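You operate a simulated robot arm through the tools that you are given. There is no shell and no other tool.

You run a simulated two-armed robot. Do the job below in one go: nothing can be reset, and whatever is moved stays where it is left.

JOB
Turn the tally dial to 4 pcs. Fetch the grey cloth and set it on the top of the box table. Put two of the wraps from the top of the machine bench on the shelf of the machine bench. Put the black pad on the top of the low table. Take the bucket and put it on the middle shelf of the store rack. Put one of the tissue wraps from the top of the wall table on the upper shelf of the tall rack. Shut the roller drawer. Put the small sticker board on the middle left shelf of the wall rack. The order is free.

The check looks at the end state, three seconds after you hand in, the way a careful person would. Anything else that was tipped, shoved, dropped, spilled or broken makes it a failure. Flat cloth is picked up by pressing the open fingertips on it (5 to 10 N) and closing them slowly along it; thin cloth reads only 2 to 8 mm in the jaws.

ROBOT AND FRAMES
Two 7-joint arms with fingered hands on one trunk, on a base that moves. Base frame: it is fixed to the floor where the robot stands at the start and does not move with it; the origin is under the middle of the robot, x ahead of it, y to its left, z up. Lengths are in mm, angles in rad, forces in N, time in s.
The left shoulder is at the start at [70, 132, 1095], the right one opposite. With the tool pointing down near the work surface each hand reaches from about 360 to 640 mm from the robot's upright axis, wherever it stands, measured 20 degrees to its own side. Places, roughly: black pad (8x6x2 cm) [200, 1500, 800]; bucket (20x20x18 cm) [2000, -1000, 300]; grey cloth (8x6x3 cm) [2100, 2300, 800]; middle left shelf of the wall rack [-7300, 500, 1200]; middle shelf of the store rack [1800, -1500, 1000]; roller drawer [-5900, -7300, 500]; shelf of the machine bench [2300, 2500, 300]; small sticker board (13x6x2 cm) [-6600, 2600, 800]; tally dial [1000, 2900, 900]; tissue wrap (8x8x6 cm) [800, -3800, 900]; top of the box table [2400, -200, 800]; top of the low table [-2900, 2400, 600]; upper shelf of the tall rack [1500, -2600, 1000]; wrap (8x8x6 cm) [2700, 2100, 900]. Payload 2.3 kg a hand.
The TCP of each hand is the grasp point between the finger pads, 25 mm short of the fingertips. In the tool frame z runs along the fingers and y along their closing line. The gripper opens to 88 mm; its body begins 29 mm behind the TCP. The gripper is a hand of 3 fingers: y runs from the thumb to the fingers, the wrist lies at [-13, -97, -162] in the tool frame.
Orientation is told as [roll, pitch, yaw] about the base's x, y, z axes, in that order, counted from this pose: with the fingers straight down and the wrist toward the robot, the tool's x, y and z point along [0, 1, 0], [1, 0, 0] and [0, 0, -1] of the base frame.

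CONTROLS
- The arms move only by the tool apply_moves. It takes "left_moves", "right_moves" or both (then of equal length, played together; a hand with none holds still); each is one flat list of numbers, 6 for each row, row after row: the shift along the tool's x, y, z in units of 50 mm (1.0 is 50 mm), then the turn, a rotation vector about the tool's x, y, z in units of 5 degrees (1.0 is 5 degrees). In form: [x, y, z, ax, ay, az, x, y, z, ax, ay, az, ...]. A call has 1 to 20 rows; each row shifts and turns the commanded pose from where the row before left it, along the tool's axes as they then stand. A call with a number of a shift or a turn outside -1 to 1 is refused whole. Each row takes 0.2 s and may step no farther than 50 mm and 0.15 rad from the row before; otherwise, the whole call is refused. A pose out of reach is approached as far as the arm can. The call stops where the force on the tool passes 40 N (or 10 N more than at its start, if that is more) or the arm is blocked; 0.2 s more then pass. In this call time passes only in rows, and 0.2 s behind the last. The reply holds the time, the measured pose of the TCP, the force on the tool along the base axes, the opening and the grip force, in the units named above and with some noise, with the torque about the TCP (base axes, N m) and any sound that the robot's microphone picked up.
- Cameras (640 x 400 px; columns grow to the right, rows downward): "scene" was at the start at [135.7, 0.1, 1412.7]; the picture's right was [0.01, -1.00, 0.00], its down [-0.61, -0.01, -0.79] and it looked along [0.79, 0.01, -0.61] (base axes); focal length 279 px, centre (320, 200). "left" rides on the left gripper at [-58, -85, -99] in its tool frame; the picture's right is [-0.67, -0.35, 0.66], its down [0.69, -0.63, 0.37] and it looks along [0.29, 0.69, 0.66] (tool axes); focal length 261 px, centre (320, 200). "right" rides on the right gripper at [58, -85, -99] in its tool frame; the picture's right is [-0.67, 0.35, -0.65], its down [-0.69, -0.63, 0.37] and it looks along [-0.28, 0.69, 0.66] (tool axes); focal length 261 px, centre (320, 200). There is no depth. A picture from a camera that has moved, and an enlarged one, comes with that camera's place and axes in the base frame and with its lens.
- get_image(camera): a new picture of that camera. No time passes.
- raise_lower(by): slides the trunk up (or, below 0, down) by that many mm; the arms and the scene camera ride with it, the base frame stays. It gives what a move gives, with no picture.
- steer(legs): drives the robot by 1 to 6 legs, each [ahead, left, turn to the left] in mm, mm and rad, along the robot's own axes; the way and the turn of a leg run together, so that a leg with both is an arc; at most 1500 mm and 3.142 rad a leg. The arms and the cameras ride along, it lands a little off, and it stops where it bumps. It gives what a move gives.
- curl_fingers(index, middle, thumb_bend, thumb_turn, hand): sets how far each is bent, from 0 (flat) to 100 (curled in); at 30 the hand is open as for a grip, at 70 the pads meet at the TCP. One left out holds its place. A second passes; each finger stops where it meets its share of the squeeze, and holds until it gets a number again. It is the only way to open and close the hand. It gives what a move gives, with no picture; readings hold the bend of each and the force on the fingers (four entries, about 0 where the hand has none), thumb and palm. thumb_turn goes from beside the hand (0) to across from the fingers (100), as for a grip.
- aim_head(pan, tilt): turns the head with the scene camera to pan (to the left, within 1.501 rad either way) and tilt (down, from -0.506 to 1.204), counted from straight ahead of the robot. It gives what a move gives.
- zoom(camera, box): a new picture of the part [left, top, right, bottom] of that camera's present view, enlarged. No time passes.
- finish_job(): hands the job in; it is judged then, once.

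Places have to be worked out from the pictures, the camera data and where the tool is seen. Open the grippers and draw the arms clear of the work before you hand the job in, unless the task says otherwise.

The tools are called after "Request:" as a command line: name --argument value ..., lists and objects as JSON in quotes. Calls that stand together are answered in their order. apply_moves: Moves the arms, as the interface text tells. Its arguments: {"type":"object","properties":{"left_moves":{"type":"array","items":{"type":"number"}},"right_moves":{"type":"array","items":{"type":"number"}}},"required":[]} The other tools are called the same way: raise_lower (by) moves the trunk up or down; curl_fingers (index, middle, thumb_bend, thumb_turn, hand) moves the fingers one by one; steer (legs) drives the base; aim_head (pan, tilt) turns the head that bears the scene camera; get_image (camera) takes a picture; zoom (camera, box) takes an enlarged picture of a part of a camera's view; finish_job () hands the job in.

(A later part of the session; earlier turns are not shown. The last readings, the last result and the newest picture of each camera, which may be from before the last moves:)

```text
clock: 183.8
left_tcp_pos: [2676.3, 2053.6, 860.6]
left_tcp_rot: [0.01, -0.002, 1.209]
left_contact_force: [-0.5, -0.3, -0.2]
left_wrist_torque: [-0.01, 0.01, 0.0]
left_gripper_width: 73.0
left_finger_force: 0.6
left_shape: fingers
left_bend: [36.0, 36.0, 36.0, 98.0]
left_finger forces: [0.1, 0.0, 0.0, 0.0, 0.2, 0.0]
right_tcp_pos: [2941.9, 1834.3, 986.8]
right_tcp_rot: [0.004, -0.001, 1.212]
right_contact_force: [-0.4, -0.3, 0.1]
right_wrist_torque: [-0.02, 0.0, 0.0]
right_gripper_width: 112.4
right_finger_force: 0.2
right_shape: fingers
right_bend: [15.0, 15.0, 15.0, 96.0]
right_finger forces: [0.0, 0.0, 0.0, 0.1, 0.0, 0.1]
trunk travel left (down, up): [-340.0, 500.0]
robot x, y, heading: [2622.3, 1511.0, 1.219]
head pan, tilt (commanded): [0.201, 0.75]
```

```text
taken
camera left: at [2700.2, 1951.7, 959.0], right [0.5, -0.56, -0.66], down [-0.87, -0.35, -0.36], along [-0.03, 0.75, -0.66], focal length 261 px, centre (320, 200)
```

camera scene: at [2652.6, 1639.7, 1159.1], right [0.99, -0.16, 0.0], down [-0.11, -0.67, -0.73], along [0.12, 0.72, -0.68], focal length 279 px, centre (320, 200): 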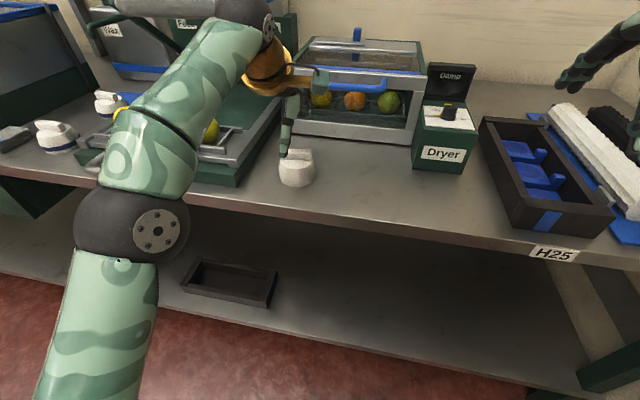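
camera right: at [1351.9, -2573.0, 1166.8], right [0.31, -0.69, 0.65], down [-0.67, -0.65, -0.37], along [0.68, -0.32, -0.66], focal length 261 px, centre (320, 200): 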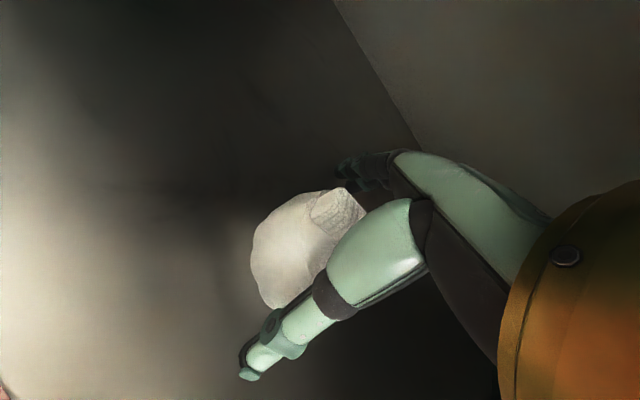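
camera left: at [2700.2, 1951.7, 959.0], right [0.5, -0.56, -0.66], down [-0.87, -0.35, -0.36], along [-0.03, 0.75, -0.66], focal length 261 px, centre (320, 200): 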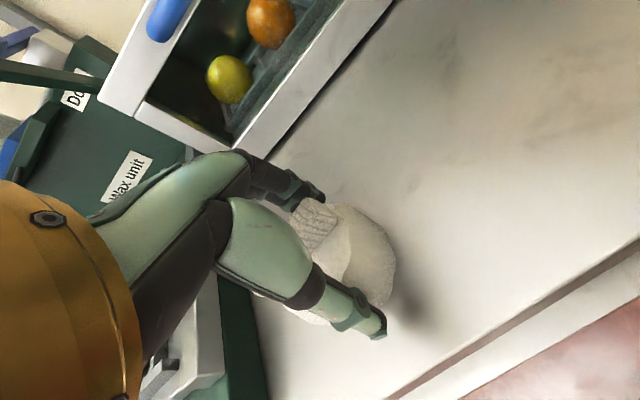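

Just touching at width 73. I close to 44 for a hold.

Request:
curl_fingers --hand "left" --index 43 --middle 43 --thumb_bend 43 --thumb_turn 100

Request:
get_image --camera "left"

```text
clock: 184.8
left_tcp_pos: [2677.3, 2053.9, 860.4]
left_tcp_rot: [0.013, -0.001, 1.209]
left_contact_force: [0.8, 0.1, 2.3]
left_wrist_torque: [0.05, -0.01, 0.03]
left_gripper_width: 66.4
left_finger_force: 4.9
left_shape: fingers
left_bend: [40.0, 40.0, 39.0, 99.0]
left_finger forces: [2.8, 2.4, 0.1, 0.1, 4.6, 0.0]
right_tcp_pos: [2941.9, 1833.2, 985.6]
right_tcp_rot: [0.004, 0.0, 1.21]
right_contact_force: [-0.1, -0.6, 0.3]
right_wrist_torque: [0.03, 0.03, 0.02]
right_gripper_width: 112.4
right_finger_force: 0.0
right_shape: fingers
right_bend: [15.0, 15.0, 15.0, 96.0]
right_finger forces: [0.0, 0.0, 0.0, 0.0, 0.0, 0.1]
trunk travel left (down, up): [-340.0, 500.0]
robot x, y, heading: [2621.5, 1511.5, 1.212]
head pan, tilt (commanded): [0.201, 0.75]
```

```text
taken
camera left: at [2700.2, 1951.6, 959.1], right [0.5, -0.56, -0.66], down [-0.87, -0.34, -0.36], along [-0.03, 0.75, -0.66], focal length 261 px, centre (320, 200)
```

left: 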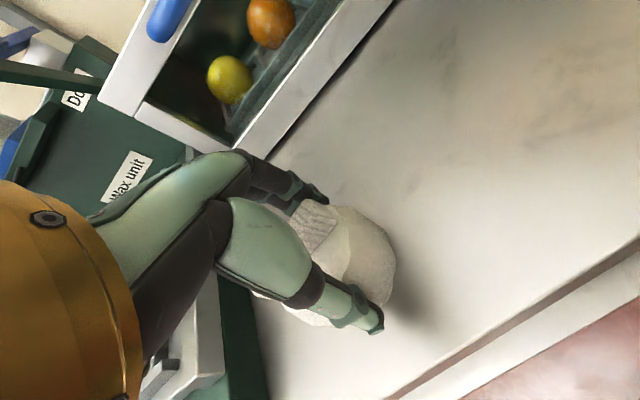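

A balanced hold (2.8 + 2.4 against 4.6 N). I tighten a bit more and lift 12 mm to test.

Request:
curl_fingers --hand "left" --index 48 --middle 48 --thumb_bend 48

Request:
apply_moves --left_moves '[0, 0, -0.15, 0, 0, 0, 0, 0, -0.15, 0, 0, 0]'

Request:
get_image --camera "left"

Request:
zoom --camera "scene" --box '[220, 60, 380, 160]'

```text
clock: 185.8
left_tcp_pos: [2676.0, 2052.8, 860.0]
left_tcp_rot: [0.013, -0.002, 1.209]
left_contact_force: [1.0, 1.3, 3.5]
left_wrist_torque: [0.03, 0.01, 0.02]
left_gripper_width: 63.5
left_finger_force: 9.1
left_shape: fingers
left_bend: [42.0, 42.0, 40.0, 99.0]
left_finger forces: [4.9, 5.0, 0.1, 0.0, 9.1, 0.0]
right_tcp_pos: [2941.4, 1834.6, 986.0]
right_tcp_rot: [0.005, -0.001, 1.212]
right_contact_force: [0.2, -1.0, 0.0]
right_wrist_torque: [-0.01, 0.02, 0.03]
right_gripper_width: 112.1
right_finger_force: 0.0
right_shape: fingers
right_bend: [15.0, 15.0, 15.0, 96.0]
right_finger forces: [0.0, 0.0, 0.1, 0.0, 0.0, 0.0]
trunk travel left (down, up): [-340.0, 500.0]
robot x, y, heading: [2619.0, 1510.4, 1.211]
head pan, tilt (commanded): [0.201, 0.75]
```

```text
clock: 186.4
left_tcp_pos: [2677.1, 2053.7, 874.8]
left_tcp_rot: [0.011, 0.0, 1.209]
left_contact_force: [-0.1, 0.2, 0.0]
left_wrist_torque: [-0.02, 0.01, 0.02]
left_gripper_width: 62.9
left_finger_force: 8.8
left_shape: fingers
left_bend: [42.0, 42.0, 40.0, 99.0]
left_finger forces: [4.2, 4.5, 0.0, 0.0, 8.9, 0.0]
right_tcp_pos: [2942.3, 1834.8, 985.3]
right_tcp_rot: [0.003, 0.0, 1.213]
right_contact_force: [-0.6, 0.0, 0.0]
right_wrist_torque: [0.02, 0.04, 0.02]
right_gripper_width: 112.3
right_finger_force: 0.0
right_shape: fingers
right_bend: [15.0, 15.0, 15.0, 96.0]
right_finger forces: [0.0, 0.0, 0.0, 0.2, 0.0, 0.1]
trunk travel left (down, up): [-340.0, 500.0]
robot x, y, heading: [2624.2, 1513.2, 1.212]
head pan, tilt (commanded): [0.201, 0.75]
```

```text
taken
camera left: at [2700.5, 1951.5, 973.6], right [0.5, -0.56, -0.66], down [-0.87, -0.35, -0.36], along [-0.03, 0.75, -0.66], focal length 261 px, centre (320, 200)
```

left: 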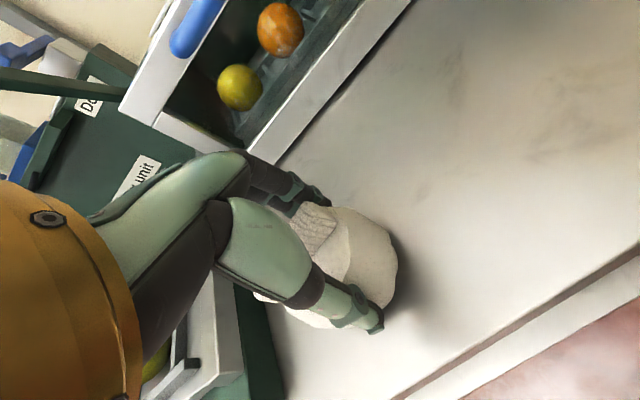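

```text
4.00 times, centred on (300, 110) of scene
camera zoom: at [2652.8, 1639.9, 1091.1], right [0.99, -0.16, 0.0], down [-0.11, -0.67, -0.73], along [0.12, 0.72, -0.68], focal length 1118 px, centre (400, 560)
```

zoom: 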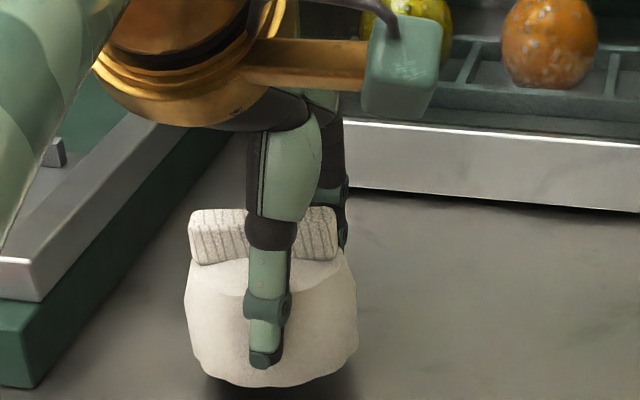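

The wrap is held well by all three digits. I raise it 60 mm, back off 350 mm, and go down toward the lower shelf.

Request:
raise_lower --by 60

Request:
steer --legs '[[-380, 0, 0]]'

Request:
raise_lower --by -395

Request:
aim_head --pan 0.1 --tilt 0.35

Request:
get_image --camera "scene"

```text
clock: 187.4
left_tcp_pos: [2675.5, 2053.1, 934.4]
left_tcp_rot: [0.009, -0.001, 1.209]
left_contact_force: [-0.4, -0.3, -0.5]
left_wrist_torque: [0.02, 0.0, 0.0]
left_gripper_width: 62.9
left_finger_force: 8.5
left_shape: fingers
left_bend: [42.0, 42.0, 40.0, 99.0]
left_finger forces: [4.1, 4.5, 0.0, 0.0, 8.8, 0.0]
right_tcp_pos: [2939.6, 1834.3, 1046.3]
right_tcp_rot: [0.004, 0.001, 1.212]
right_contact_force: [-0.8, -0.2, 0.2]
right_wrist_torque: [-0.01, 0.0, -0.02]
right_gripper_width: 112.5
right_finger_force: 0.0
right_shape: fingers
right_bend: [15.0, 15.0, 15.0, 96.0]
right_finger forces: [0.1, 0.0, 0.0, 0.0, 0.1, 0.0]
trunk travel left (down, up): [-400.0, 440.0]
robot x, y, heading: [2622.5, 1511.2, 1.21]
head pan, tilt (commanded): [0.201, 0.75]
```

```text
clock: 189.8
left_tcp_pos: [2541.0, 1695.3, 935.8]
left_tcp_rot: [0.011, 0.0, 1.213]
left_contact_force: [0.8, 0.2, 0.6]
left_wrist_torque: [0.03, 0.0, 0.0]
left_gripper_width: 63.1
left_finger_force: 8.8
left_shape: fingers
left_bend: [42.0, 42.0, 40.0, 99.0]
left_finger forces: [4.3, 4.6, 0.0, 0.1, 8.9, 0.1]
right_tcp_pos: [2807.0, 1477.7, 1046.8]
right_tcp_rot: [0.005, 0.003, 1.212]
right_contact_force: [-0.3, 0.1, -0.1]
right_wrist_torque: [0.01, -0.02, 0.0]
right_gripper_width: 112.4
right_finger_force: 0.1
right_shape: fingers
right_bend: [15.0, 15.0, 15.0, 96.0]
right_finger forces: [0.1, 0.0, 0.0, 0.0, 0.0, 0.0]
trunk travel left (down, up): [-400.0, 440.0]
robot x, y, heading: [2486.1, 1154.0, 1.21]
head pan, tilt (commanded): [0.201, 0.75]
```

```text
clock: 193.6
left_tcp_pos: [2540.8, 1695.2, 540.0]
left_tcp_rot: [0.01, -0.002, 1.214]
left_contact_force: [-0.5, 0.3, -1.1]
left_wrist_torque: [0.01, -0.01, 0.01]
left_gripper_width: 63.0
left_finger_force: 9.0
left_shape: fingers
left_bend: [42.0, 42.0, 40.0, 99.0]
left_finger forces: [4.1, 4.6, 0.0, 0.1, 8.9, 0.0]
right_tcp_pos: [2805.7, 1477.4, 649.3]
right_tcp_rot: [0.004, -0.001, 1.214]
right_contact_force: [0.9, -0.4, 0.1]
right_wrist_torque: [-0.01, 0.02, -0.01]
right_gripper_width: 112.6
right_finger_force: 0.0
right_shape: fingers
right_bend: [15.0, 15.0, 15.0, 96.0]
right_finger forces: [0.1, 0.0, 0.0, 0.0, 0.0, 0.0]
trunk travel left (down, up): [-5.0, 835.0]
robot x, y, heading: [2487.7, 1155.7, 1.213]
head pan, tilt (commanded): [0.201, 0.75]
```

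```text
clock: 194.5
left_tcp_pos: [2540.7, 1695.6, 540.7]
left_tcp_rot: [0.01, -0.002, 1.214]
left_contact_force: [-0.6, -0.8, -0.5]
left_wrist_torque: [-0.01, -0.03, 0.0]
left_gripper_width: 63.0
left_finger_force: 9.2
left_shape: fingers
left_bend: [42.0, 42.0, 40.0, 99.0]
left_finger forces: [4.1, 4.6, 0.1, 0.1, 9.0, 0.0]
right_tcp_pos: [2806.2, 1477.7, 650.2]
right_tcp_rot: [0.003, -0.002, 1.212]
right_contact_force: [0.8, -0.3, 0.1]
right_wrist_torque: [-0.01, 0.04, 0.02]
right_gripper_width: 112.5
right_finger_force: 0.1
right_shape: fingers
right_bend: [15.0, 15.0, 15.0, 96.0]
right_finger forces: [0.0, 0.0, 0.0, 0.0, 0.0, 0.0]
trunk travel left (down, up): [-5.0, 835.0]
robot x, y, heading: [2489.4, 1151.5, 1.211]
head pan, tilt (commanded): [0.099, 0.351]
```

```text
taken
camera scene: at [2528.8, 1290.1, 791.7], right [0.97, -0.26, 0.0], down [-0.09, -0.33, -0.94], along [0.24, 0.91, -0.34], focal length 279 px, centre (320, 200)
```

scene: 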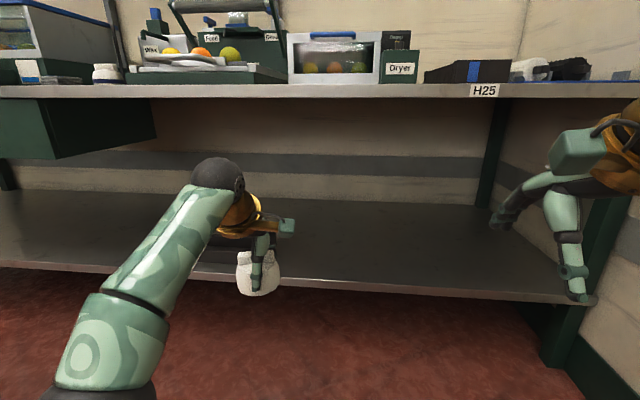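

I look closer at the shelf's front edge to fix its height before reaching in.

Request:
zoom --camera "scene" --box '[260, 240, 420, 340]'

Request:
raise_lower --by 300

Request:
zoom --camera "scene" --box '[260, 280, 420, 380]'

```text
4.00 times, centred on (340, 290) of scene
camera zoom: at [2528.8, 1290.1, 791.7], right [0.97, -0.26, 0.0], down [-0.09, -0.33, -0.94], along [0.24, 0.91, -0.34], focal length 1118 px, centre (240, -160)
```

zoom: 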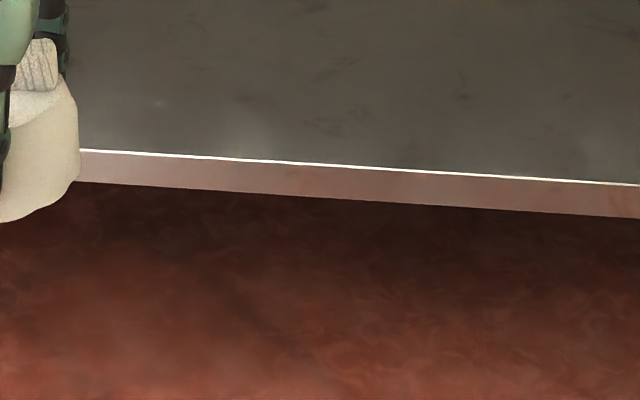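

```text
clock: 197.5
left_tcp_pos: [2540.3, 1695.2, 839.9]
left_tcp_rot: [0.01, -0.003, 1.212]
left_contact_force: [0.1, 0.4, 0.3]
left_wrist_torque: [-0.01, 0.01, 0.01]
left_gripper_width: 63.0
left_finger_force: 8.8
left_shape: fingers
left_bend: [42.0, 42.0, 40.0, 99.0]
left_finger forces: [4.1, 4.6, 0.1, 0.0, 8.9, 0.0]
right_tcp_pos: [2805.1, 1478.8, 950.8]
right_tcp_rot: [0.002, 0.001, 1.214]
right_contact_force: [0.5, 0.3, -0.8]
right_wrist_torque: [0.03, 0.03, 0.02]
right_gripper_width: 112.3
right_finger_force: 0.1
right_shape: fingers
right_bend: [15.0, 15.0, 15.0, 96.0]
right_finger forces: [0.0, 0.1, 0.0, 0.0, 0.0, 0.0]
trunk travel left (down, up): [-305.0, 535.0]
robot x, y, heading: [2482.4, 1148.2, 1.213]
head pan, tilt (commanded): [0.099, 0.351]
```

```text
4.00 times, centred on (340, 330) of scene
camera zoom: at [2528.8, 1290.3, 1091.7], right [0.97, -0.26, 0.0], down [-0.09, -0.33, -0.94], along [0.24, 0.91, -0.34], focal length 1118 px, centre (240, -320)
```

zoom: 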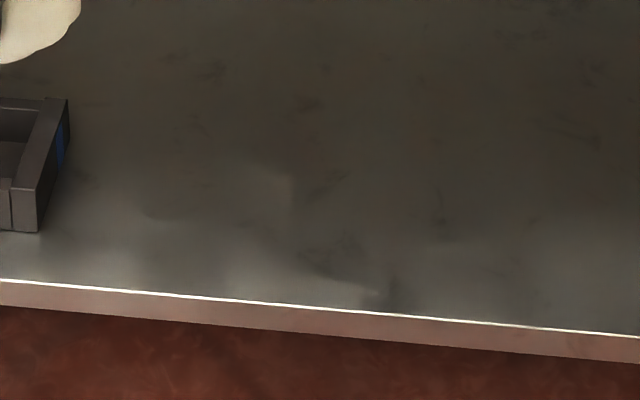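

The two heights give shelf z≈286, front edge flush with the bench front (m≈2812). I go down again, lower both hands so they pass under the bench top, and then roll in.

Request:
raise_lower --by -300

Request:
apply_moves --left_moves '[0, 0, 0.8, 0, 0, 0, 0, 0, 0.8, 0, 0, 0, 0, 0, 0.8, 0, 0, 0, 0, 0, 0.8, 0, 0, 0, 0, 0, 0.8, 0, 0, 0]' --right_moves '[0, 0, 0.8, 0, 0, 0, 0, 0, 0.8, 0, 0, 0, 0, 0, 0.8, 0, 0, 0, 0, 0, 0.8, 0, 0, 0, 0, 0, 0, 0, 0, 0]'

Request:
get_image --camera "scene"

```text
clock: 200.5
left_tcp_pos: [2540.6, 1694.8, 540.7]
left_tcp_rot: [0.011, -0.003, 1.213]
left_contact_force: [-0.2, 0.8, 0.4]
left_wrist_torque: [0.02, 0.02, 0.04]
left_gripper_width: 63.0
left_finger_force: 9.4
left_shape: fingers
left_bend: [42.0, 42.0, 40.0, 99.0]
left_finger forces: [4.1, 4.5, 0.1, 0.1, 8.8, 0.0]
right_tcp_pos: [2806.2, 1477.7, 649.4]
right_tcp_rot: [0.003, -0.001, 1.211]
right_contact_force: [0.6, 0.7, -0.5]
right_wrist_torque: [-0.03, 0.03, -0.02]
right_gripper_width: 112.3
right_finger_force: 0.0
right_shape: fingers
right_bend: [15.0, 15.0, 15.0, 96.0]
right_finger forces: [0.1, 0.0, 0.1, 0.1, 0.0, 0.0]
trunk travel left (down, up): [-5.0, 835.0]
robot x, y, heading: [2489.1, 1152.9, 1.209]
head pan, tilt (commanded): [0.099, 0.351]
```

```text
clock: 201.7
left_tcp_pos: [2536.1, 1696.5, 341.1]
left_tcp_rot: [0.012, -0.001, 1.214]
left_contact_force: [-0.3, -0.1, -0.7]
left_wrist_torque: [-0.01, 0.01, -0.01]
left_gripper_width: 62.2
left_finger_force: 8.6
left_shape: fingers
left_bend: [43.0, 43.0, 40.0, 99.0]
left_finger forces: [3.8, 4.6, 0.0, 0.0, 8.6, 0.0]
right_tcp_pos: [2805.3, 1477.2, 490.2]
right_tcp_rot: [0.005, 0.001, 1.213]
right_contact_force: [-0.9, -0.2, -0.2]
right_wrist_torque: [0.0, -0.03, -0.02]
right_gripper_width: 112.2
right_finger_force: 0.0
right_shape: fingers
right_bend: [15.0, 15.0, 15.0, 96.0]
right_finger forces: [0.0, 0.1, 0.0, 0.1, 0.0, 0.0]
trunk travel left (down, up): [-5.0, 835.0]
robot x, y, heading: [2487.4, 1155.9, 1.213]
head pan, tilt (commanded): [0.099, 0.351]
```

```text
taken
camera scene: at [2528.8, 1290.1, 791.8], right [0.97, -0.26, 0.0], down [-0.09, -0.33, -0.94], along [0.24, 0.91, -0.34], focal length 279 px, centre (320, 200)
```

scene: 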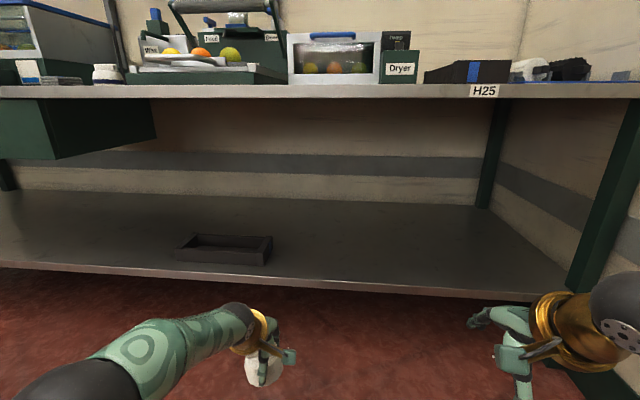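

The wrap's bottom is at about z=309, 23 mm above the shelf level, and the way is free right of the black tray. I drive ahead 385 mm, shifting 50 mm right.

Request:
steer --legs '[[200, -50, 0], [180, 0, 0]]'

Request:
get_image --camera "scene"

Request:
get_image --camera "left"

```text
clock: 204.4
left_tcp_pos: [2716.6, 2032.8, 341.4]
left_tcp_rot: [0.011, -0.002, 1.21]
left_contact_force: [-0.2, 1.0, 0.9]
left_wrist_torque: [-0.01, -0.02, 0.01]
left_gripper_width: 62.0
left_finger_force: 8.8
left_shape: fingers
left_bend: [43.0, 43.0, 40.0, 99.0]
left_finger forces: [3.8, 4.4, 0.0, 0.1, 8.7, 0.1]
right_tcp_pos: [2986.2, 1812.7, 490.4]
right_tcp_rot: [0.002, 0.0, 1.211]
right_contact_force: [0.3, 0.3, 0.1]
right_wrist_torque: [0.01, -0.03, -0.01]
right_gripper_width: 112.5
right_finger_force: 0.1
right_shape: fingers
right_bend: [15.0, 15.0, 15.0, 96.0]
right_finger forces: [0.0, 0.1, 0.0, 0.0, 0.0, 0.0]
trunk travel left (down, up): [-5.0, 835.0]
robot x, y, heading: [2669.3, 1490.9, 1.214]
head pan, tilt (commanded): [0.099, 0.351]
```

```text
taken
camera scene: at [2708.3, 1625.6, 791.7], right [0.97, -0.26, 0.0], down [-0.09, -0.33, -0.94], along [0.24, 0.91, -0.34], focal length 279 px, centre (320, 200)
```

scene: 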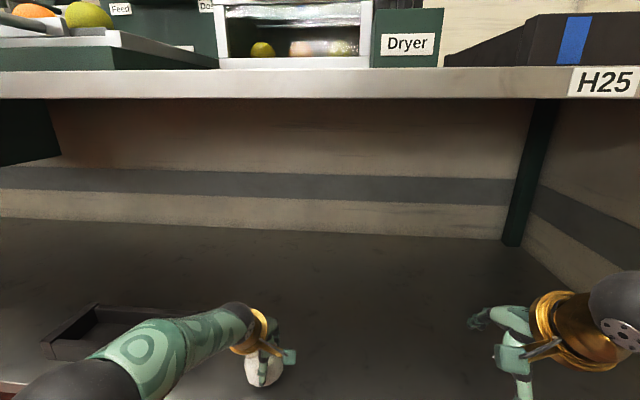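

```text
taken
camera left: at [2740.8, 1930.9, 439.4], right [0.5, -0.56, -0.66], down [-0.87, -0.34, -0.36], along [-0.03, 0.75, -0.66], focal length 261 px, centre (320, 200)
```

left: 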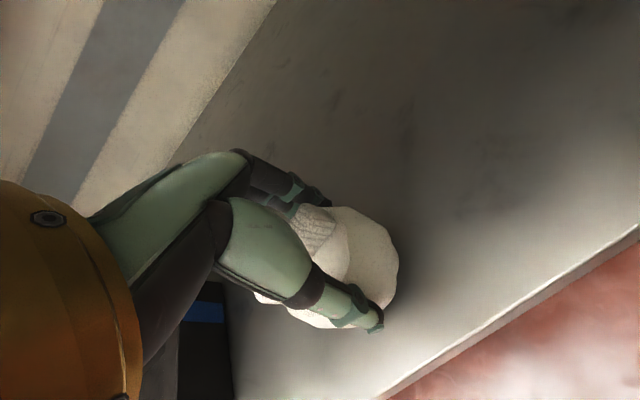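

The wrap hangs over the shelf, 69 mm behind the edge. I roll 40 mm further in and then lower it onto the shelf.

Request:
steer --legs '[[40, 0, 0]]'

Request:
apply_moves --left_moves '[0, 0, 0.15, 0, 0, 0, 0, 0, 0.15, 0, 0, 0]'

Request:
apply_moves --left_moves '[0, 0, 0.08, 0, 0, 0]'

Request:
apply_moves --left_moves '[0, 0, 0.08, 0, 0, 0]'

```text
clock: 205.3
left_tcp_pos: [2731.5, 2070.0, 341.9]
left_tcp_rot: [0.012, -0.002, 1.211]
left_contact_force: [-0.4, -0.2, -0.9]
left_wrist_torque: [-0.04, 0.01, 0.01]
left_gripper_width: 62.0
left_finger_force: 8.6
left_shape: fingers
left_bend: [43.0, 43.0, 40.0, 99.0]
left_finger forces: [3.7, 4.5, 0.0, 0.0, 8.7, 0.0]
right_tcp_pos: [2999.2, 1849.2, 490.2]
right_tcp_rot: [0.004, -0.001, 1.211]
right_contact_force: [-0.1, -1.1, 0.2]
right_wrist_torque: [-0.02, -0.02, 0.01]
right_gripper_width: 112.4
right_finger_force: 0.1
right_shape: fingers
right_bend: [15.0, 15.0, 15.0, 96.0]
right_finger forces: [0.0, 0.0, 0.0, 0.0, 0.0, 0.1]
trunk travel left (down, up): [-5.0, 835.0]
robot x, y, heading: [2681.4, 1525.4, 1.214]
head pan, tilt (commanded): [0.099, 0.351]
```

```text
clock: 205.9
left_tcp_pos: [2732.4, 2070.0, 326.7]
left_tcp_rot: [0.01, -0.001, 1.209]
left_contact_force: [0.2, 0.1, -0.8]
left_wrist_torque: [-0.01, -0.01, -0.01]
left_gripper_width: 62.0
left_finger_force: 7.9
left_shape: fingers
left_bend: [43.0, 43.0, 40.0, 99.0]
left_finger forces: [3.5, 4.5, 0.0, 0.1, 8.7, 0.0]
right_tcp_pos: [2998.8, 1848.2, 490.5]
right_tcp_rot: [0.004, 0.001, 1.21]
right_contact_force: [0.0, 0.2, 0.3]
right_wrist_torque: [-0.01, 0.01, 0.02]
right_gripper_width: 112.3
right_finger_force: 0.0
right_shape: fingers
right_bend: [15.0, 15.0, 15.0, 96.0]
right_finger forces: [0.0, 0.0, 0.0, 0.0, 0.0, 0.1]
trunk travel left (down, up): [-5.0, 835.0]
robot x, y, heading: [2681.7, 1524.4, 1.207]
head pan, tilt (commanded): [0.099, 0.351]
```

```text
clock: 206.3
left_tcp_pos: [2730.8, 2069.3, 323.5]
left_tcp_rot: [0.014, -0.001, 1.21]
left_contact_force: [0.7, 0.4, 1.0]
left_wrist_torque: [0.04, 0.07, 0.01]
left_gripper_width: 61.5
left_finger_force: 9.3
left_shape: fingers
left_bend: [43.0, 43.0, 40.0, 99.0]
left_finger forces: [4.1, 4.8, 0.0, 0.0, 9.1, 0.0]
right_tcp_pos: [3001.0, 1848.4, 491.7]
right_tcp_rot: [0.003, 0.002, 1.211]
right_contact_force: [0.9, -0.1, -0.5]
right_wrist_torque: [-0.01, 0.04, 0.0]
right_gripper_width: 112.2
right_finger_force: 0.1
right_shape: fingers
right_bend: [15.0, 15.0, 15.0, 96.0]
right_finger forces: [0.1, 0.1, 0.1, 0.1, 0.0, 0.0]
trunk travel left (down, up): [-5.0, 835.0]
robot x, y, heading: [2681.6, 1525.3, 1.208]
head pan, tilt (commanded): [0.099, 0.351]
```

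```text
clock: 206.7
left_tcp_pos: [2731.5, 2070.5, 320.2]
left_tcp_rot: [0.012, -0.008, 1.209]
left_contact_force: [0.3, -0.5, 13.3]
left_wrist_torque: [-0.1, 0.08, 0.03]
left_gripper_width: 61.9
left_finger_force: 11.1
left_shape: fingers
left_bend: [43.0, 43.0, 40.0, 99.0]
left_finger forces: [4.2, 5.0, 0.0, 0.0, 12.6, 0.0]
right_tcp_pos: [3000.2, 1849.9, 492.4]
right_tcp_rot: [0.004, -0.001, 1.211]
right_contact_force: [0.4, -0.1, 0.0]
right_wrist_torque: [0.01, -0.02, 0.02]
right_gripper_width: 112.5
right_finger_force: 0.0
right_shape: fingers
right_bend: [15.0, 15.0, 15.0, 96.0]
right_finger forces: [0.1, 0.0, 0.1, 0.0, 0.0, 0.1]
trunk travel left (down, up): [-5.0, 835.0]
robot x, y, heading: [2685.2, 1528.5, 1.208]
head pan, tilt (commanded): [0.099, 0.351]
```

The wrap is down on the shelf (13 N of contact). I open the fingers in two steps, then raise the hand clear.

Request:
curl_fingers --hand "left" --index 34 --middle 34 --thumb_bend 34

Request:
curl_fingers --hand "left" --index 15 --middle 15 --thumb_bend 15

Request:
apply_moves --left_moves '[0, 0, -0.7, 0, 0, 0, 0, 0, -0.7, 0, 0, 0]'

Request:
get_image --camera "left"

```text
clock: 207.7
left_tcp_pos: [2731.4, 2070.5, 317.8]
left_tcp_rot: [0.011, -0.003, 1.209]
left_contact_force: [-0.3, -0.2, -0.2]
left_wrist_torque: [0.0, 0.01, 0.0]
left_gripper_width: 76.0
left_finger_force: 0.0
left_shape: fingers
left_bend: [34.0, 34.0, 34.0, 98.0]
left_finger forces: [0.1, 0.1, 0.1, 0.1, 0.1, 0.0]
right_tcp_pos: [3001.0, 1850.1, 490.3]
right_tcp_rot: [0.004, 0.001, 1.211]
right_contact_force: [0.8, -0.3, -0.2]
right_wrist_torque: [0.01, -0.01, 0.03]
right_gripper_width: 112.4
right_finger_force: 0.1
right_shape: fingers
right_bend: [15.0, 15.0, 15.0, 96.0]
right_finger forces: [0.0, 0.0, 0.0, 0.0, 0.0, 0.0]
trunk travel left (down, up): [-5.0, 835.0]
robot x, y, heading: [2683.1, 1526.2, 1.208]
head pan, tilt (commanded): [0.099, 0.351]
```

```text
clock: 208.7
left_tcp_pos: [2730.0, 2069.7, 318.0]
left_tcp_rot: [0.011, -0.001, 1.209]
left_contact_force: [0.0, -0.3, 0.1]
left_wrist_torque: [0.0, 0.03, -0.02]
left_gripper_width: 112.0
left_finger_force: 0.0
left_shape: fingers
left_bend: [15.0, 15.0, 15.0, 96.0]
left_finger forces: [0.0, 0.1, 0.0, 0.0, 0.1, 0.1]
right_tcp_pos: [2999.8, 1849.6, 490.0]
right_tcp_rot: [0.004, 0.0, 1.211]
right_contact_force: [0.2, -0.8, 0.5]
right_wrist_torque: [0.0, 0.0, -0.01]
right_gripper_width: 112.6
right_finger_force: 0.1
right_shape: fingers
right_bend: [15.0, 15.0, 15.0, 96.0]
right_finger forces: [0.0, 0.0, 0.0, 0.0, 0.0, 0.1]
trunk travel left (down, up): [-5.0, 835.0]
robot x, y, heading: [2681.8, 1526.7, 1.212]
head pan, tilt (commanded): [0.099, 0.351]
```

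```text
clock: 209.3
left_tcp_pos: [2731.5, 2068.1, 387.6]
left_tcp_rot: [0.01, -0.002, 1.21]
left_contact_force: [-0.8, -0.2, -1.6]
left_wrist_torque: [0.04, 0.0, -0.03]
left_gripper_width: 112.3
left_finger_force: 0.1
left_shape: fingers
left_bend: [15.0, 15.0, 15.0, 96.0]
left_finger forces: [0.0, 0.1, 0.0, 0.0, 0.0, 0.0]
right_tcp_pos: [2999.8, 1849.8, 490.9]
right_tcp_rot: [0.003, 0.0, 1.212]
right_contact_force: [0.1, 0.9, -0.8]
right_wrist_torque: [-0.01, 0.0, -0.01]
right_gripper_width: 112.4
right_finger_force: 0.2
right_shape: fingers
right_bend: [15.0, 15.0, 15.0, 96.0]
right_finger forces: [0.0, 0.1, 0.1, 0.0, 0.0, 0.1]
trunk travel left (down, up): [-5.0, 835.0]
robot x, y, heading: [2681.7, 1530.1, 1.209]
head pan, tilt (commanded): [0.099, 0.351]
```

```text
taken
camera left: at [2755.4, 1967.3, 486.0], right [0.5, -0.56, -0.66], down [-0.87, -0.34, -0.36], along [-0.03, 0.75, -0.66], focal length 261 px, centre (320, 200)
```

left: 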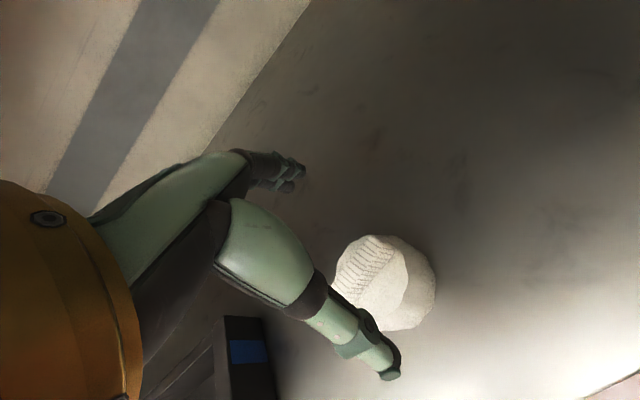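

The first wrap is on the bench's lower shelf. I raise the hand 40 mm more and back out from under the bench.

Request:
apply_moves --left_moves '[0, 0, -0.8, 0, 0, 0]'

Request:
steer --legs '[[-420, 0, 0]]'

Request:
raise_lower --by 400

Request:
raise_lower --by 250

Request:
aim_head --pan 0.0 --tilt 0.5

Request:
get_image --camera "scene"

```text
clock: 209.7
left_tcp_pos: [2731.6, 2068.9, 427.4]
left_tcp_rot: [0.011, 0.001, 1.21]
left_contact_force: [0.6, 0.8, -0.2]
left_wrist_torque: [0.04, 0.0, 0.0]
left_gripper_width: 112.2
left_finger_force: 0.1
left_shape: fingers
left_bend: [15.0, 15.0, 15.0, 96.0]
left_finger forces: [0.0, 0.0, 0.0, 0.0, 0.0, 0.0]
right_tcp_pos: [3000.6, 1848.9, 490.4]
right_tcp_rot: [0.004, -0.002, 1.211]
right_contact_force: [-0.8, -0.5, -0.9]
right_wrist_torque: [-0.04, 0.03, 0.02]
right_gripper_width: 112.4
right_finger_force: 0.1
right_shape: fingers
right_bend: [15.0, 15.0, 15.0, 96.0]
right_finger forces: [0.0, 0.1, 0.0, 0.0, 0.1, 0.0]
trunk travel left (down, up): [-5.0, 835.0]
robot x, y, heading: [2682.6, 1524.7, 1.209]
head pan, tilt (commanded): [0.099, 0.351]
```

```text
clock: 212.3
left_tcp_pos: [2583.8, 1674.9, 427.6]
left_tcp_rot: [0.012, -0.003, 1.206]
left_contact_force: [-0.3, -0.2, 0.7]
left_wrist_torque: [0.01, 0.0, 0.0]
left_gripper_width: 112.4
left_finger_force: 0.1
left_shape: fingers
left_bend: [15.0, 15.0, 15.0, 96.0]
left_finger forces: [0.0, 0.1, 0.0, 0.0, 0.0, 0.0]
right_tcp_pos: [2852.3, 1454.4, 491.9]
right_tcp_rot: [0.003, 0.001, 1.21]
right_contact_force: [-0.5, -0.5, -0.3]
right_wrist_torque: [-0.02, -0.01, -0.01]
right_gripper_width: 112.3
right_finger_force: 0.1
right_shape: fingers
right_bend: [15.0, 15.0, 15.0, 96.0]
right_finger forces: [0.1, 0.0, 0.0, 0.0, 0.0, 0.1]
trunk travel left (down, up): [-5.0, 835.0]
robot x, y, heading: [2530.0, 1130.9, 1.207]
head pan, tilt (commanded): [0.099, 0.351]
```

```text
clock: 216.1
left_tcp_pos: [2584.6, 1674.0, 827.1]
left_tcp_rot: [0.009, -0.002, 1.207]
left_contact_force: [-0.3, -0.3, 0.0]
left_wrist_torque: [0.04, 0.03, -0.01]
left_gripper_width: 112.1
left_finger_force: 0.0
left_shape: fingers
left_bend: [15.0, 15.0, 15.0, 96.0]
left_finger forces: [0.1, 0.1, 0.0, 0.0, 0.0, 0.1]
right_tcp_pos: [2851.6, 1454.1, 890.3]
right_tcp_rot: [0.004, 0.001, 1.209]
right_contact_force: [-0.8, 0.0, 0.3]
right_wrist_torque: [0.01, -0.03, 0.0]
right_gripper_width: 112.5
right_finger_force: 0.1
right_shape: fingers
right_bend: [15.0, 15.0, 15.0, 96.0]
right_finger forces: [0.0, 0.0, 0.0, 0.1, 0.1, 0.0]
trunk travel left (down, up): [-405.0, 435.0]
robot x, y, heading: [2537.6, 1130.5, 1.21]
head pan, tilt (commanded): [0.099, 0.351]
```

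```text
clock: 218.7
left_tcp_pos: [2583.9, 1672.9, 1076.7]
left_tcp_rot: [0.011, -0.001, 1.208]
left_contact_force: [-1.0, -0.5, 0.3]
left_wrist_torque: [0.0, 0.02, 0.03]
left_gripper_width: 112.4
left_finger_force: 0.1
left_shape: fingers
left_bend: [15.0, 15.0, 15.0, 96.0]
left_finger forces: [0.0, 0.0, 0.0, 0.0, 0.1, 0.1]
right_tcp_pos: [2852.0, 1455.5, 1140.6]
right_tcp_rot: [0.004, -0.001, 1.209]
right_contact_force: [-0.7, -0.2, 0.4]
right_wrist_torque: [0.03, -0.02, -0.02]
right_gripper_width: 112.8
right_finger_force: 0.1
right_shape: fingers
right_bend: [15.0, 15.0, 15.0, 96.0]
right_finger forces: [0.1, 0.1, 0.1, 0.0, 0.1, 0.0]
trunk travel left (down, up): [-655.0, 185.0]
robot x, y, heading: [2530.1, 1132.0, 1.209]
head pan, tilt (commanded): [0.099, 0.351]
```

```text
clock: 219.4
left_tcp_pos: [2583.7, 1674.8, 1076.7]
left_tcp_rot: [0.012, -0.003, 1.209]
left_contact_force: [0.0, 0.6, 0.1]
left_wrist_torque: [-0.01, 0.02, 0.03]
left_gripper_width: 112.4
left_finger_force: 0.0
left_shape: fingers
left_bend: [15.0, 15.0, 15.0, 96.0]
left_finger forces: [0.1, 0.1, 0.1, 0.0, 0.1, 0.0]
right_tcp_pos: [2852.3, 1454.5, 1140.7]
right_tcp_rot: [0.002, 0.001, 1.21]
right_contact_force: [0.1, -1.2, 0.2]
right_wrist_torque: [0.0, 0.04, 0.0]
right_gripper_width: 112.7
right_finger_force: 0.0
right_shape: fingers
right_bend: [15.0, 15.0, 15.0, 96.0]
right_finger forces: [0.0, 0.0, 0.1, 0.0, 0.0, 0.0]
trunk travel left (down, up): [-655.0, 185.0]
robot x, y, heading: [2532.0, 1134.6, 1.209]
head pan, tilt (commanded): [0.0, 0.499]
```

```text
taken
camera scene: at [2581.8, 1263.5, 1428.1], right [0.94, -0.35, 0.0], down [-0.17, -0.45, -0.88], along [0.31, 0.82, -0.48], focal length 279 px, centre (320, 200)
```

scene: 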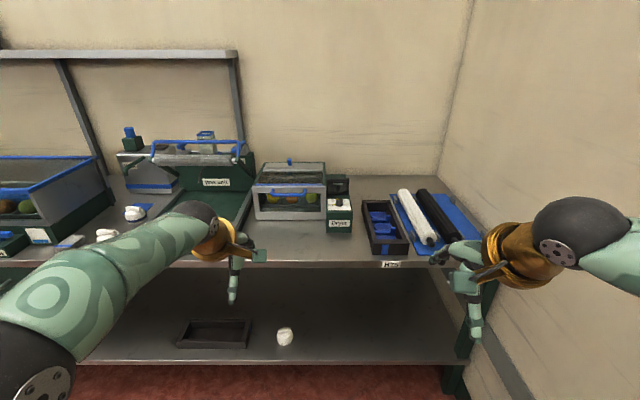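

The wrap is on the shelf beside the tray. Now I move left along the bench to look over its left half and the dial, checking for other plain wraps.

Request:
steer --legs '[[0, 700, 0], [0, 650, 0]]'

Request:
raise_lower --by 170

Request:
get_image --camera "scene"

Request:
aim_head --pan 0.6 --tilt 0.4

Request:
get_image --camera "scene"

```text
clock: 226.5
left_tcp_pos: [1307.3, 2150.2, 1077.6]
left_tcp_rot: [0.013, -0.002, 1.214]
left_contact_force: [0.5, 0.6, 0.6]
left_wrist_torque: [-0.01, 0.01, 0.01]
left_gripper_width: 112.3
left_finger_force: 0.1
left_shape: fingers
left_bend: [15.0, 15.0, 15.0, 96.0]
left_finger forces: [0.0, 0.0, 0.1, 0.1, 0.0, 0.0]
right_tcp_pos: [1577.0, 1930.2, 1141.0]
right_tcp_rot: [0.005, 0.001, 1.217]
right_contact_force: [0.4, -0.8, 0.0]
right_wrist_torque: [-0.02, -0.02, 0.0]
right_gripper_width: 112.5
right_finger_force: 0.0
right_shape: fingers
right_bend: [15.0, 15.0, 15.0, 96.0]
right_finger forces: [0.0, 0.0, 0.0, 0.0, 0.0, 0.1]
trunk travel left (down, up): [-655.0, 185.0]
robot x, y, heading: [1260.5, 1607.4, 1.214]
head pan, tilt (commanded): [0.0, 0.499]
```

```text
clock: 228.4
left_tcp_pos: [1306.6, 2151.0, 1247.3]
left_tcp_rot: [0.012, -0.001, 1.216]
left_contact_force: [-0.2, 0.2, 0.1]
left_wrist_torque: [0.02, -0.02, 0.03]
left_gripper_width: 112.5
left_finger_force: 0.1
left_shape: fingers
left_bend: [15.0, 15.0, 15.0, 96.0]
left_finger forces: [0.1, 0.0, 0.0, 0.0, 0.0, 0.0]
right_tcp_pos: [1575.7, 1932.0, 1311.1]
right_tcp_rot: [0.005, 0.0, 1.216]
right_contact_force: [-0.1, 0.3, 0.6]
right_wrist_torque: [0.03, 0.01, 0.01]
right_gripper_width: 112.2
right_finger_force: 0.1
right_shape: fingers
right_bend: [15.0, 15.0, 15.0, 96.0]
right_finger forces: [0.1, 0.0, 0.0, 0.0, 0.0, 0.0]
trunk travel left (down, up): [-825.0, 15.0]
robot x, y, heading: [1258.2, 1607.3, 1.216]
head pan, tilt (commanded): [0.0, 0.499]
```

```text
taken
camera scene: at [1307.8, 1739.4, 1598.0], right [0.94, -0.35, 0.0], down [-0.17, -0.45, -0.88], along [0.31, 0.82, -0.48], focal length 279 px, centre (320, 200)
```

scene: 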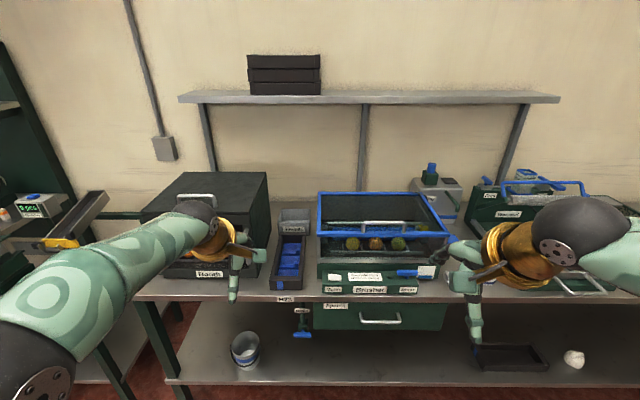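

```text
clock: 229.4
left_tcp_pos: [1307.7, 2150.1, 1247.5]
left_tcp_rot: [0.011, -0.002, 1.214]
left_contact_force: [1.1, 0.9, -0.2]
left_wrist_torque: [0.01, -0.03, 0.02]
left_gripper_width: 112.3
left_finger_force: 0.0
left_shape: fingers
left_bend: [15.0, 15.0, 15.0, 96.0]
left_finger forces: [0.0, 0.1, 0.0, 0.0, 0.1, 0.0]
right_tcp_pos: [1576.4, 1932.4, 1311.1]
right_tcp_rot: [0.004, -0.003, 1.218]
right_contact_force: [0.0, -0.8, 0.5]
right_wrist_torque: [-0.01, 0.03, -0.02]
right_gripper_width: 112.4
right_finger_force: 0.0
right_shape: fingers
right_bend: [15.0, 15.0, 15.0, 96.0]
right_finger forces: [0.0, 0.1, 0.0, 0.0, 0.0, 0.0]
trunk travel left (down, up): [-825.0, 15.0]
robot x, y, heading: [1258.2, 1606.1, 1.219]
head pan, tilt (commanded): [0.6, 0.4]
```

```text
taken
camera scene: at [1253.8, 1743.9, 1607.2], right [0.97, 0.24, 0.0], down [0.09, -0.38, -0.92], along [-0.22, 0.89, -0.39], focal length 279 px, centre (320, 200)
```

scene: 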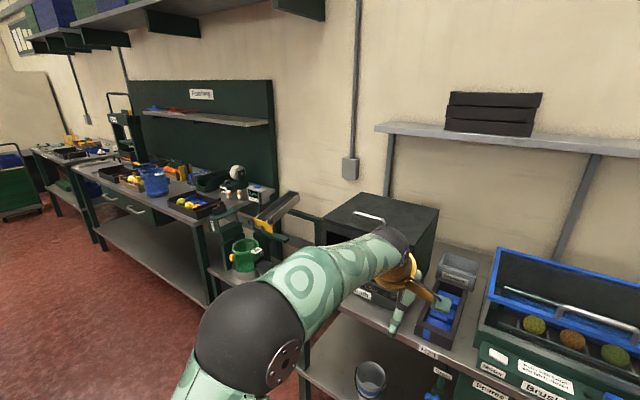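

No further plain wraps turn up on the bench, so the three knotted packs are the wraps; the front banded one at about [2168,2248] will be the second. I go back right, in front of it, with the left hand.

Request:
steer --legs '[[0, -774, 0], [140, 0, 0]]'

Request:
aim_head --pan 0.2 --tilt 0.6

Request:
get_image --camera "scene"

Request:
get_image --camera "left"

```text
clock: 234.5
left_tcp_pos: [2080.2, 2006.6, 1249.4]
left_tcp_rot: [0.011, -0.006, 1.214]
left_contact_force: [0.3, -0.2, 0.8]
left_wrist_torque: [0.04, 0.01, 0.04]
left_gripper_width: 112.4
left_finger_force: 0.0
left_shape: fingers
left_bend: [15.0, 15.0, 15.0, 96.0]
left_finger forces: [0.0, 0.1, 0.0, 0.1, 0.1, 0.0]
right_tcp_pos: [2350.2, 1787.2, 1313.5]
right_tcp_rot: [0.004, -0.002, 1.215]
right_contact_force: [1.0, 0.0, -0.7]
right_wrist_torque: [0.01, 0.0, -0.01]
right_gripper_width: 112.5
right_finger_force: 0.0
right_shape: fingers
right_bend: [15.0, 15.0, 15.0, 96.0]
right_finger forces: [0.0, 0.1, 0.0, 0.0, 0.0, 0.0]
trunk travel left (down, up): [-825.0, 15.0]
robot x, y, heading: [2032.6, 1466.4, 1.21]
head pan, tilt (commanded): [0.6, 0.4]
```

```text
clock: 235.4
left_tcp_pos: [2082.4, 2010.5, 1247.3]
left_tcp_rot: [0.012, 0.0, 1.212]
left_contact_force: [0.5, 0.6, 1.1]
left_wrist_torque: [0.02, 0.01, 0.01]
left_gripper_width: 112.5
left_finger_force: 0.0
left_shape: fingers
left_bend: [15.0, 15.0, 15.0, 96.0]
left_finger forces: [0.0, 0.0, 0.1, 0.0, 0.0, 0.0]
right_tcp_pos: [2351.3, 1792.9, 1310.0]
right_tcp_rot: [0.003, 0.001, 1.213]
right_contact_force: [0.2, -0.3, 0.2]
right_wrist_torque: [0.04, 0.0, 0.01]
right_gripper_width: 112.3
right_finger_force: 0.1
right_shape: fingers
right_bend: [15.0, 15.0, 15.0, 96.0]
right_finger forces: [0.1, 0.1, 0.0, 0.0, 0.0, 0.0]
trunk travel left (down, up): [-825.0, 15.0]
robot x, y, heading: [2036.5, 1465.6, 1.214]
head pan, tilt (commanded): [0.201, 0.6]
```

```text
taken
camera scene: at [2064.3, 1602.9, 1588.9], right [0.99, -0.15, 0.0], down [-0.09, -0.56, -0.82], along [0.13, 0.81, -0.57], focal length 279 px, centre (320, 200)
```

scene: 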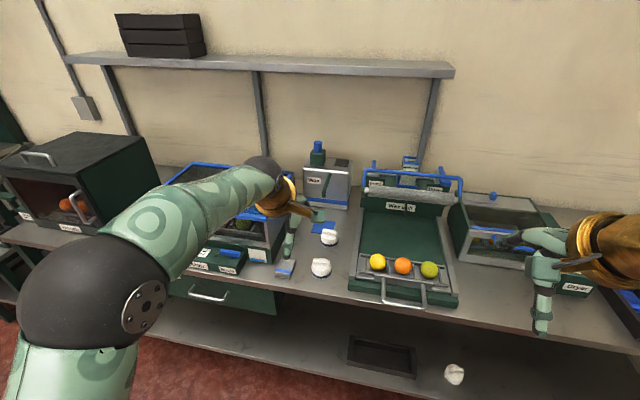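

```text
taken
camera left: at [2106.9, 1909.5, 1345.6], right [0.5, -0.56, -0.66], down [-0.87, -0.35, -0.36], along [-0.03, 0.75, -0.66], focal length 261 px, centre (320, 200)
```

left: 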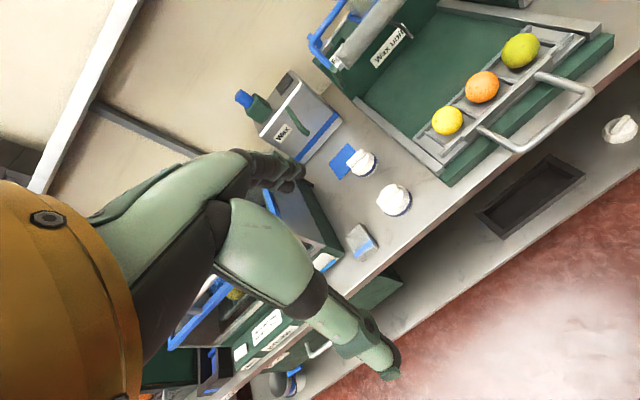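

Both banded wraps and the grey cloth are in view. I roll 235 mm ahead and lower the trunk 300 mm so the left hand hovers near the front banded wrap.

Request:
steer --legs '[[235, 0, 0]]'

Request:
raise_lower --by -290

Request:
aim_head --pan 0.2 --tilt 0.75

Request:
get_image --camera "scene"

Request:
get_image --camera "left"

```text
clock: 237.2
left_tcp_pos: [2162.8, 2227.0, 1248.4]
left_tcp_rot: [0.014, -0.006, 1.214]
left_contact_force: [0.1, 0.2, 0.4]
left_wrist_torque: [0.02, 0.0, 0.02]
left_gripper_width: 112.2
left_finger_force: 0.1
left_shape: fingers
left_bend: [15.0, 15.0, 15.0, 96.0]
left_finger forces: [0.0, 0.0, 0.1, 0.1, 0.0, 0.0]
right_tcp_pos: [2431.8, 2009.6, 1312.4]
right_tcp_rot: [0.004, -0.004, 1.214]
right_contact_force: [-0.1, -0.5, -0.2]
right_wrist_torque: [0.0, -0.01, 0.0]
right_gripper_width: 112.4
right_finger_force: 0.1
right_shape: fingers
right_bend: [15.0, 15.0, 15.0, 96.0]
right_finger forces: [0.1, 0.0, 0.0, 0.0, 0.1, 0.0]
trunk travel left (down, up): [-825.0, 15.0]
robot x, y, heading: [2114.2, 1686.4, 1.216]
head pan, tilt (commanded): [0.201, 0.6]
```

```text
clock: 240.1
left_tcp_pos: [2163.5, 2231.2, 957.2]
left_tcp_rot: [0.013, -0.002, 1.214]
left_contact_force: [0.1, 0.3, -0.2]
left_wrist_torque: [0.0, 0.0, -0.05]
left_gripper_width: 112.4
left_finger_force: 0.1
left_shape: fingers
left_bend: [15.0, 15.0, 15.0, 96.0]
left_finger forces: [0.0, 0.0, 0.0, 0.1, 0.0, 0.1]
right_tcp_pos: [2431.7, 2012.7, 1020.6]
right_tcp_rot: [0.002, -0.001, 1.215]
right_contact_force: [-0.7, -0.3, -0.1]
right_wrist_torque: [-0.02, 0.02, -0.03]
right_gripper_width: 112.5
right_finger_force: 0.1
right_shape: fingers
right_bend: [15.0, 15.0, 15.0, 96.0]
right_finger forces: [0.0, 0.0, 0.0, 0.0, 0.1, 0.0]
trunk travel left (down, up): [-535.0, 305.0]
robot x, y, heading: [2115.3, 1688.0, 1.218]
head pan, tilt (commanded): [0.201, 0.6]
```

```text
clock: 240.8
left_tcp_pos: [2163.2, 2230.7, 957.5]
left_tcp_rot: [0.012, -0.003, 1.216]
left_contact_force: [0.3, 0.1, -0.1]
left_wrist_torque: [0.02, -0.02, -0.01]
left_gripper_width: 112.4
left_finger_force: 0.0
left_shape: fingers
left_bend: [15.0, 15.0, 15.0, 96.0]
left_finger forces: [0.1, 0.0, 0.0, 0.0, 0.1, 0.0]
right_tcp_pos: [2430.7, 2012.9, 1020.3]
right_tcp_rot: [0.004, -0.001, 1.216]
right_contact_force: [0.3, -0.3, -0.2]
right_wrist_torque: [0.0, 0.03, 0.02]
right_gripper_width: 112.5
right_finger_force: 0.0
right_shape: fingers
right_bend: [15.0, 15.0, 15.0, 96.0]
right_finger forces: [0.1, 0.0, 0.1, 0.0, 0.0, 0.1]
trunk travel left (down, up): [-535.0, 305.0]
robot x, y, heading: [2117.9, 1686.6, 1.212]
head pan, tilt (commanded): [0.201, 0.75]
```

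```text
taken
camera scene: at [2145.0, 1817.0, 1286.2], right [0.99, -0.15, 0.0], down [-0.11, -0.67, -0.73], along [0.11, 0.72, -0.68], focal length 279 px, centre (320, 200)
```

scene: 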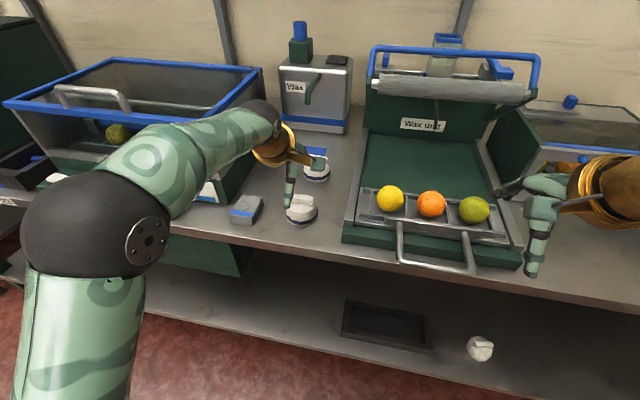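

```text
taken
camera left: at [2188.2, 2129.3, 1055.9], right [0.5, -0.56, -0.66], down [-0.87, -0.35, -0.36], along [-0.03, 0.75, -0.66], focal length 261 px, centre (320, 200)
```

left: 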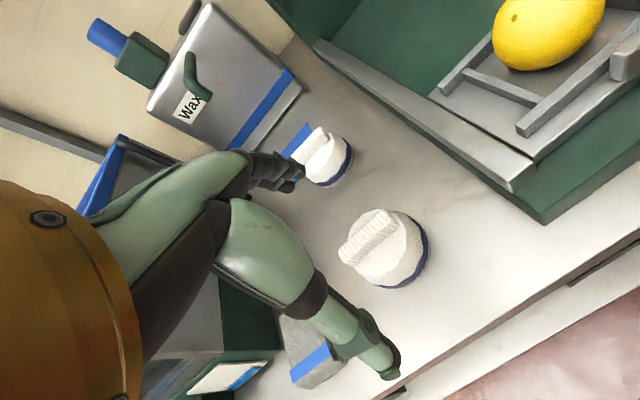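

Two wraps lie one behind the other, so I need accurate positions. I zoom both views on them.

Request:
zoom --camera "left" --box '[260, 110, 460, 310]'

Request:
zoom --camera "scene" --box '[210, 130, 370, 240]'

```text
2.00 times, centred on (360, 210) of left
camera zoom: at [2188.2, 2129.3, 1055.9], right [0.5, -0.56, -0.66], down [-0.87, -0.35, -0.36], along [-0.03, 0.75, -0.66], focal length 521 px, centre (240, 180)
```

zoom: 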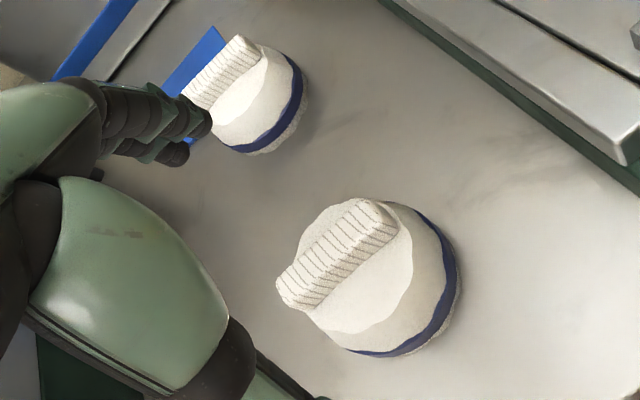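

```text
3.64 times, centred on (290, 185) of scene
camera zoom: at [2145.0, 1817.0, 1286.2], right [0.99, -0.15, 0.0], down [-0.11, -0.67, -0.73], along [0.11, 0.72, -0.68], focal length 1016 px, centre (429, 254)
```

zoom: 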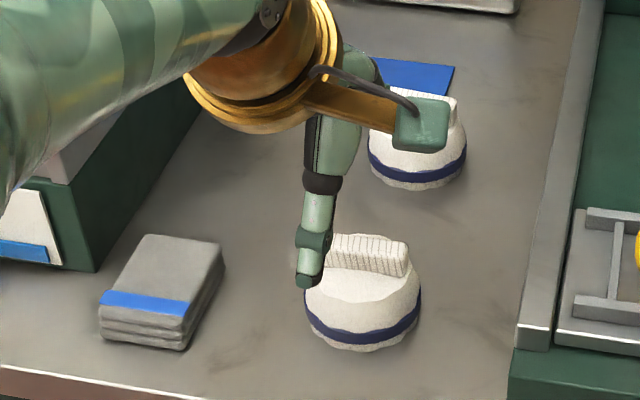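

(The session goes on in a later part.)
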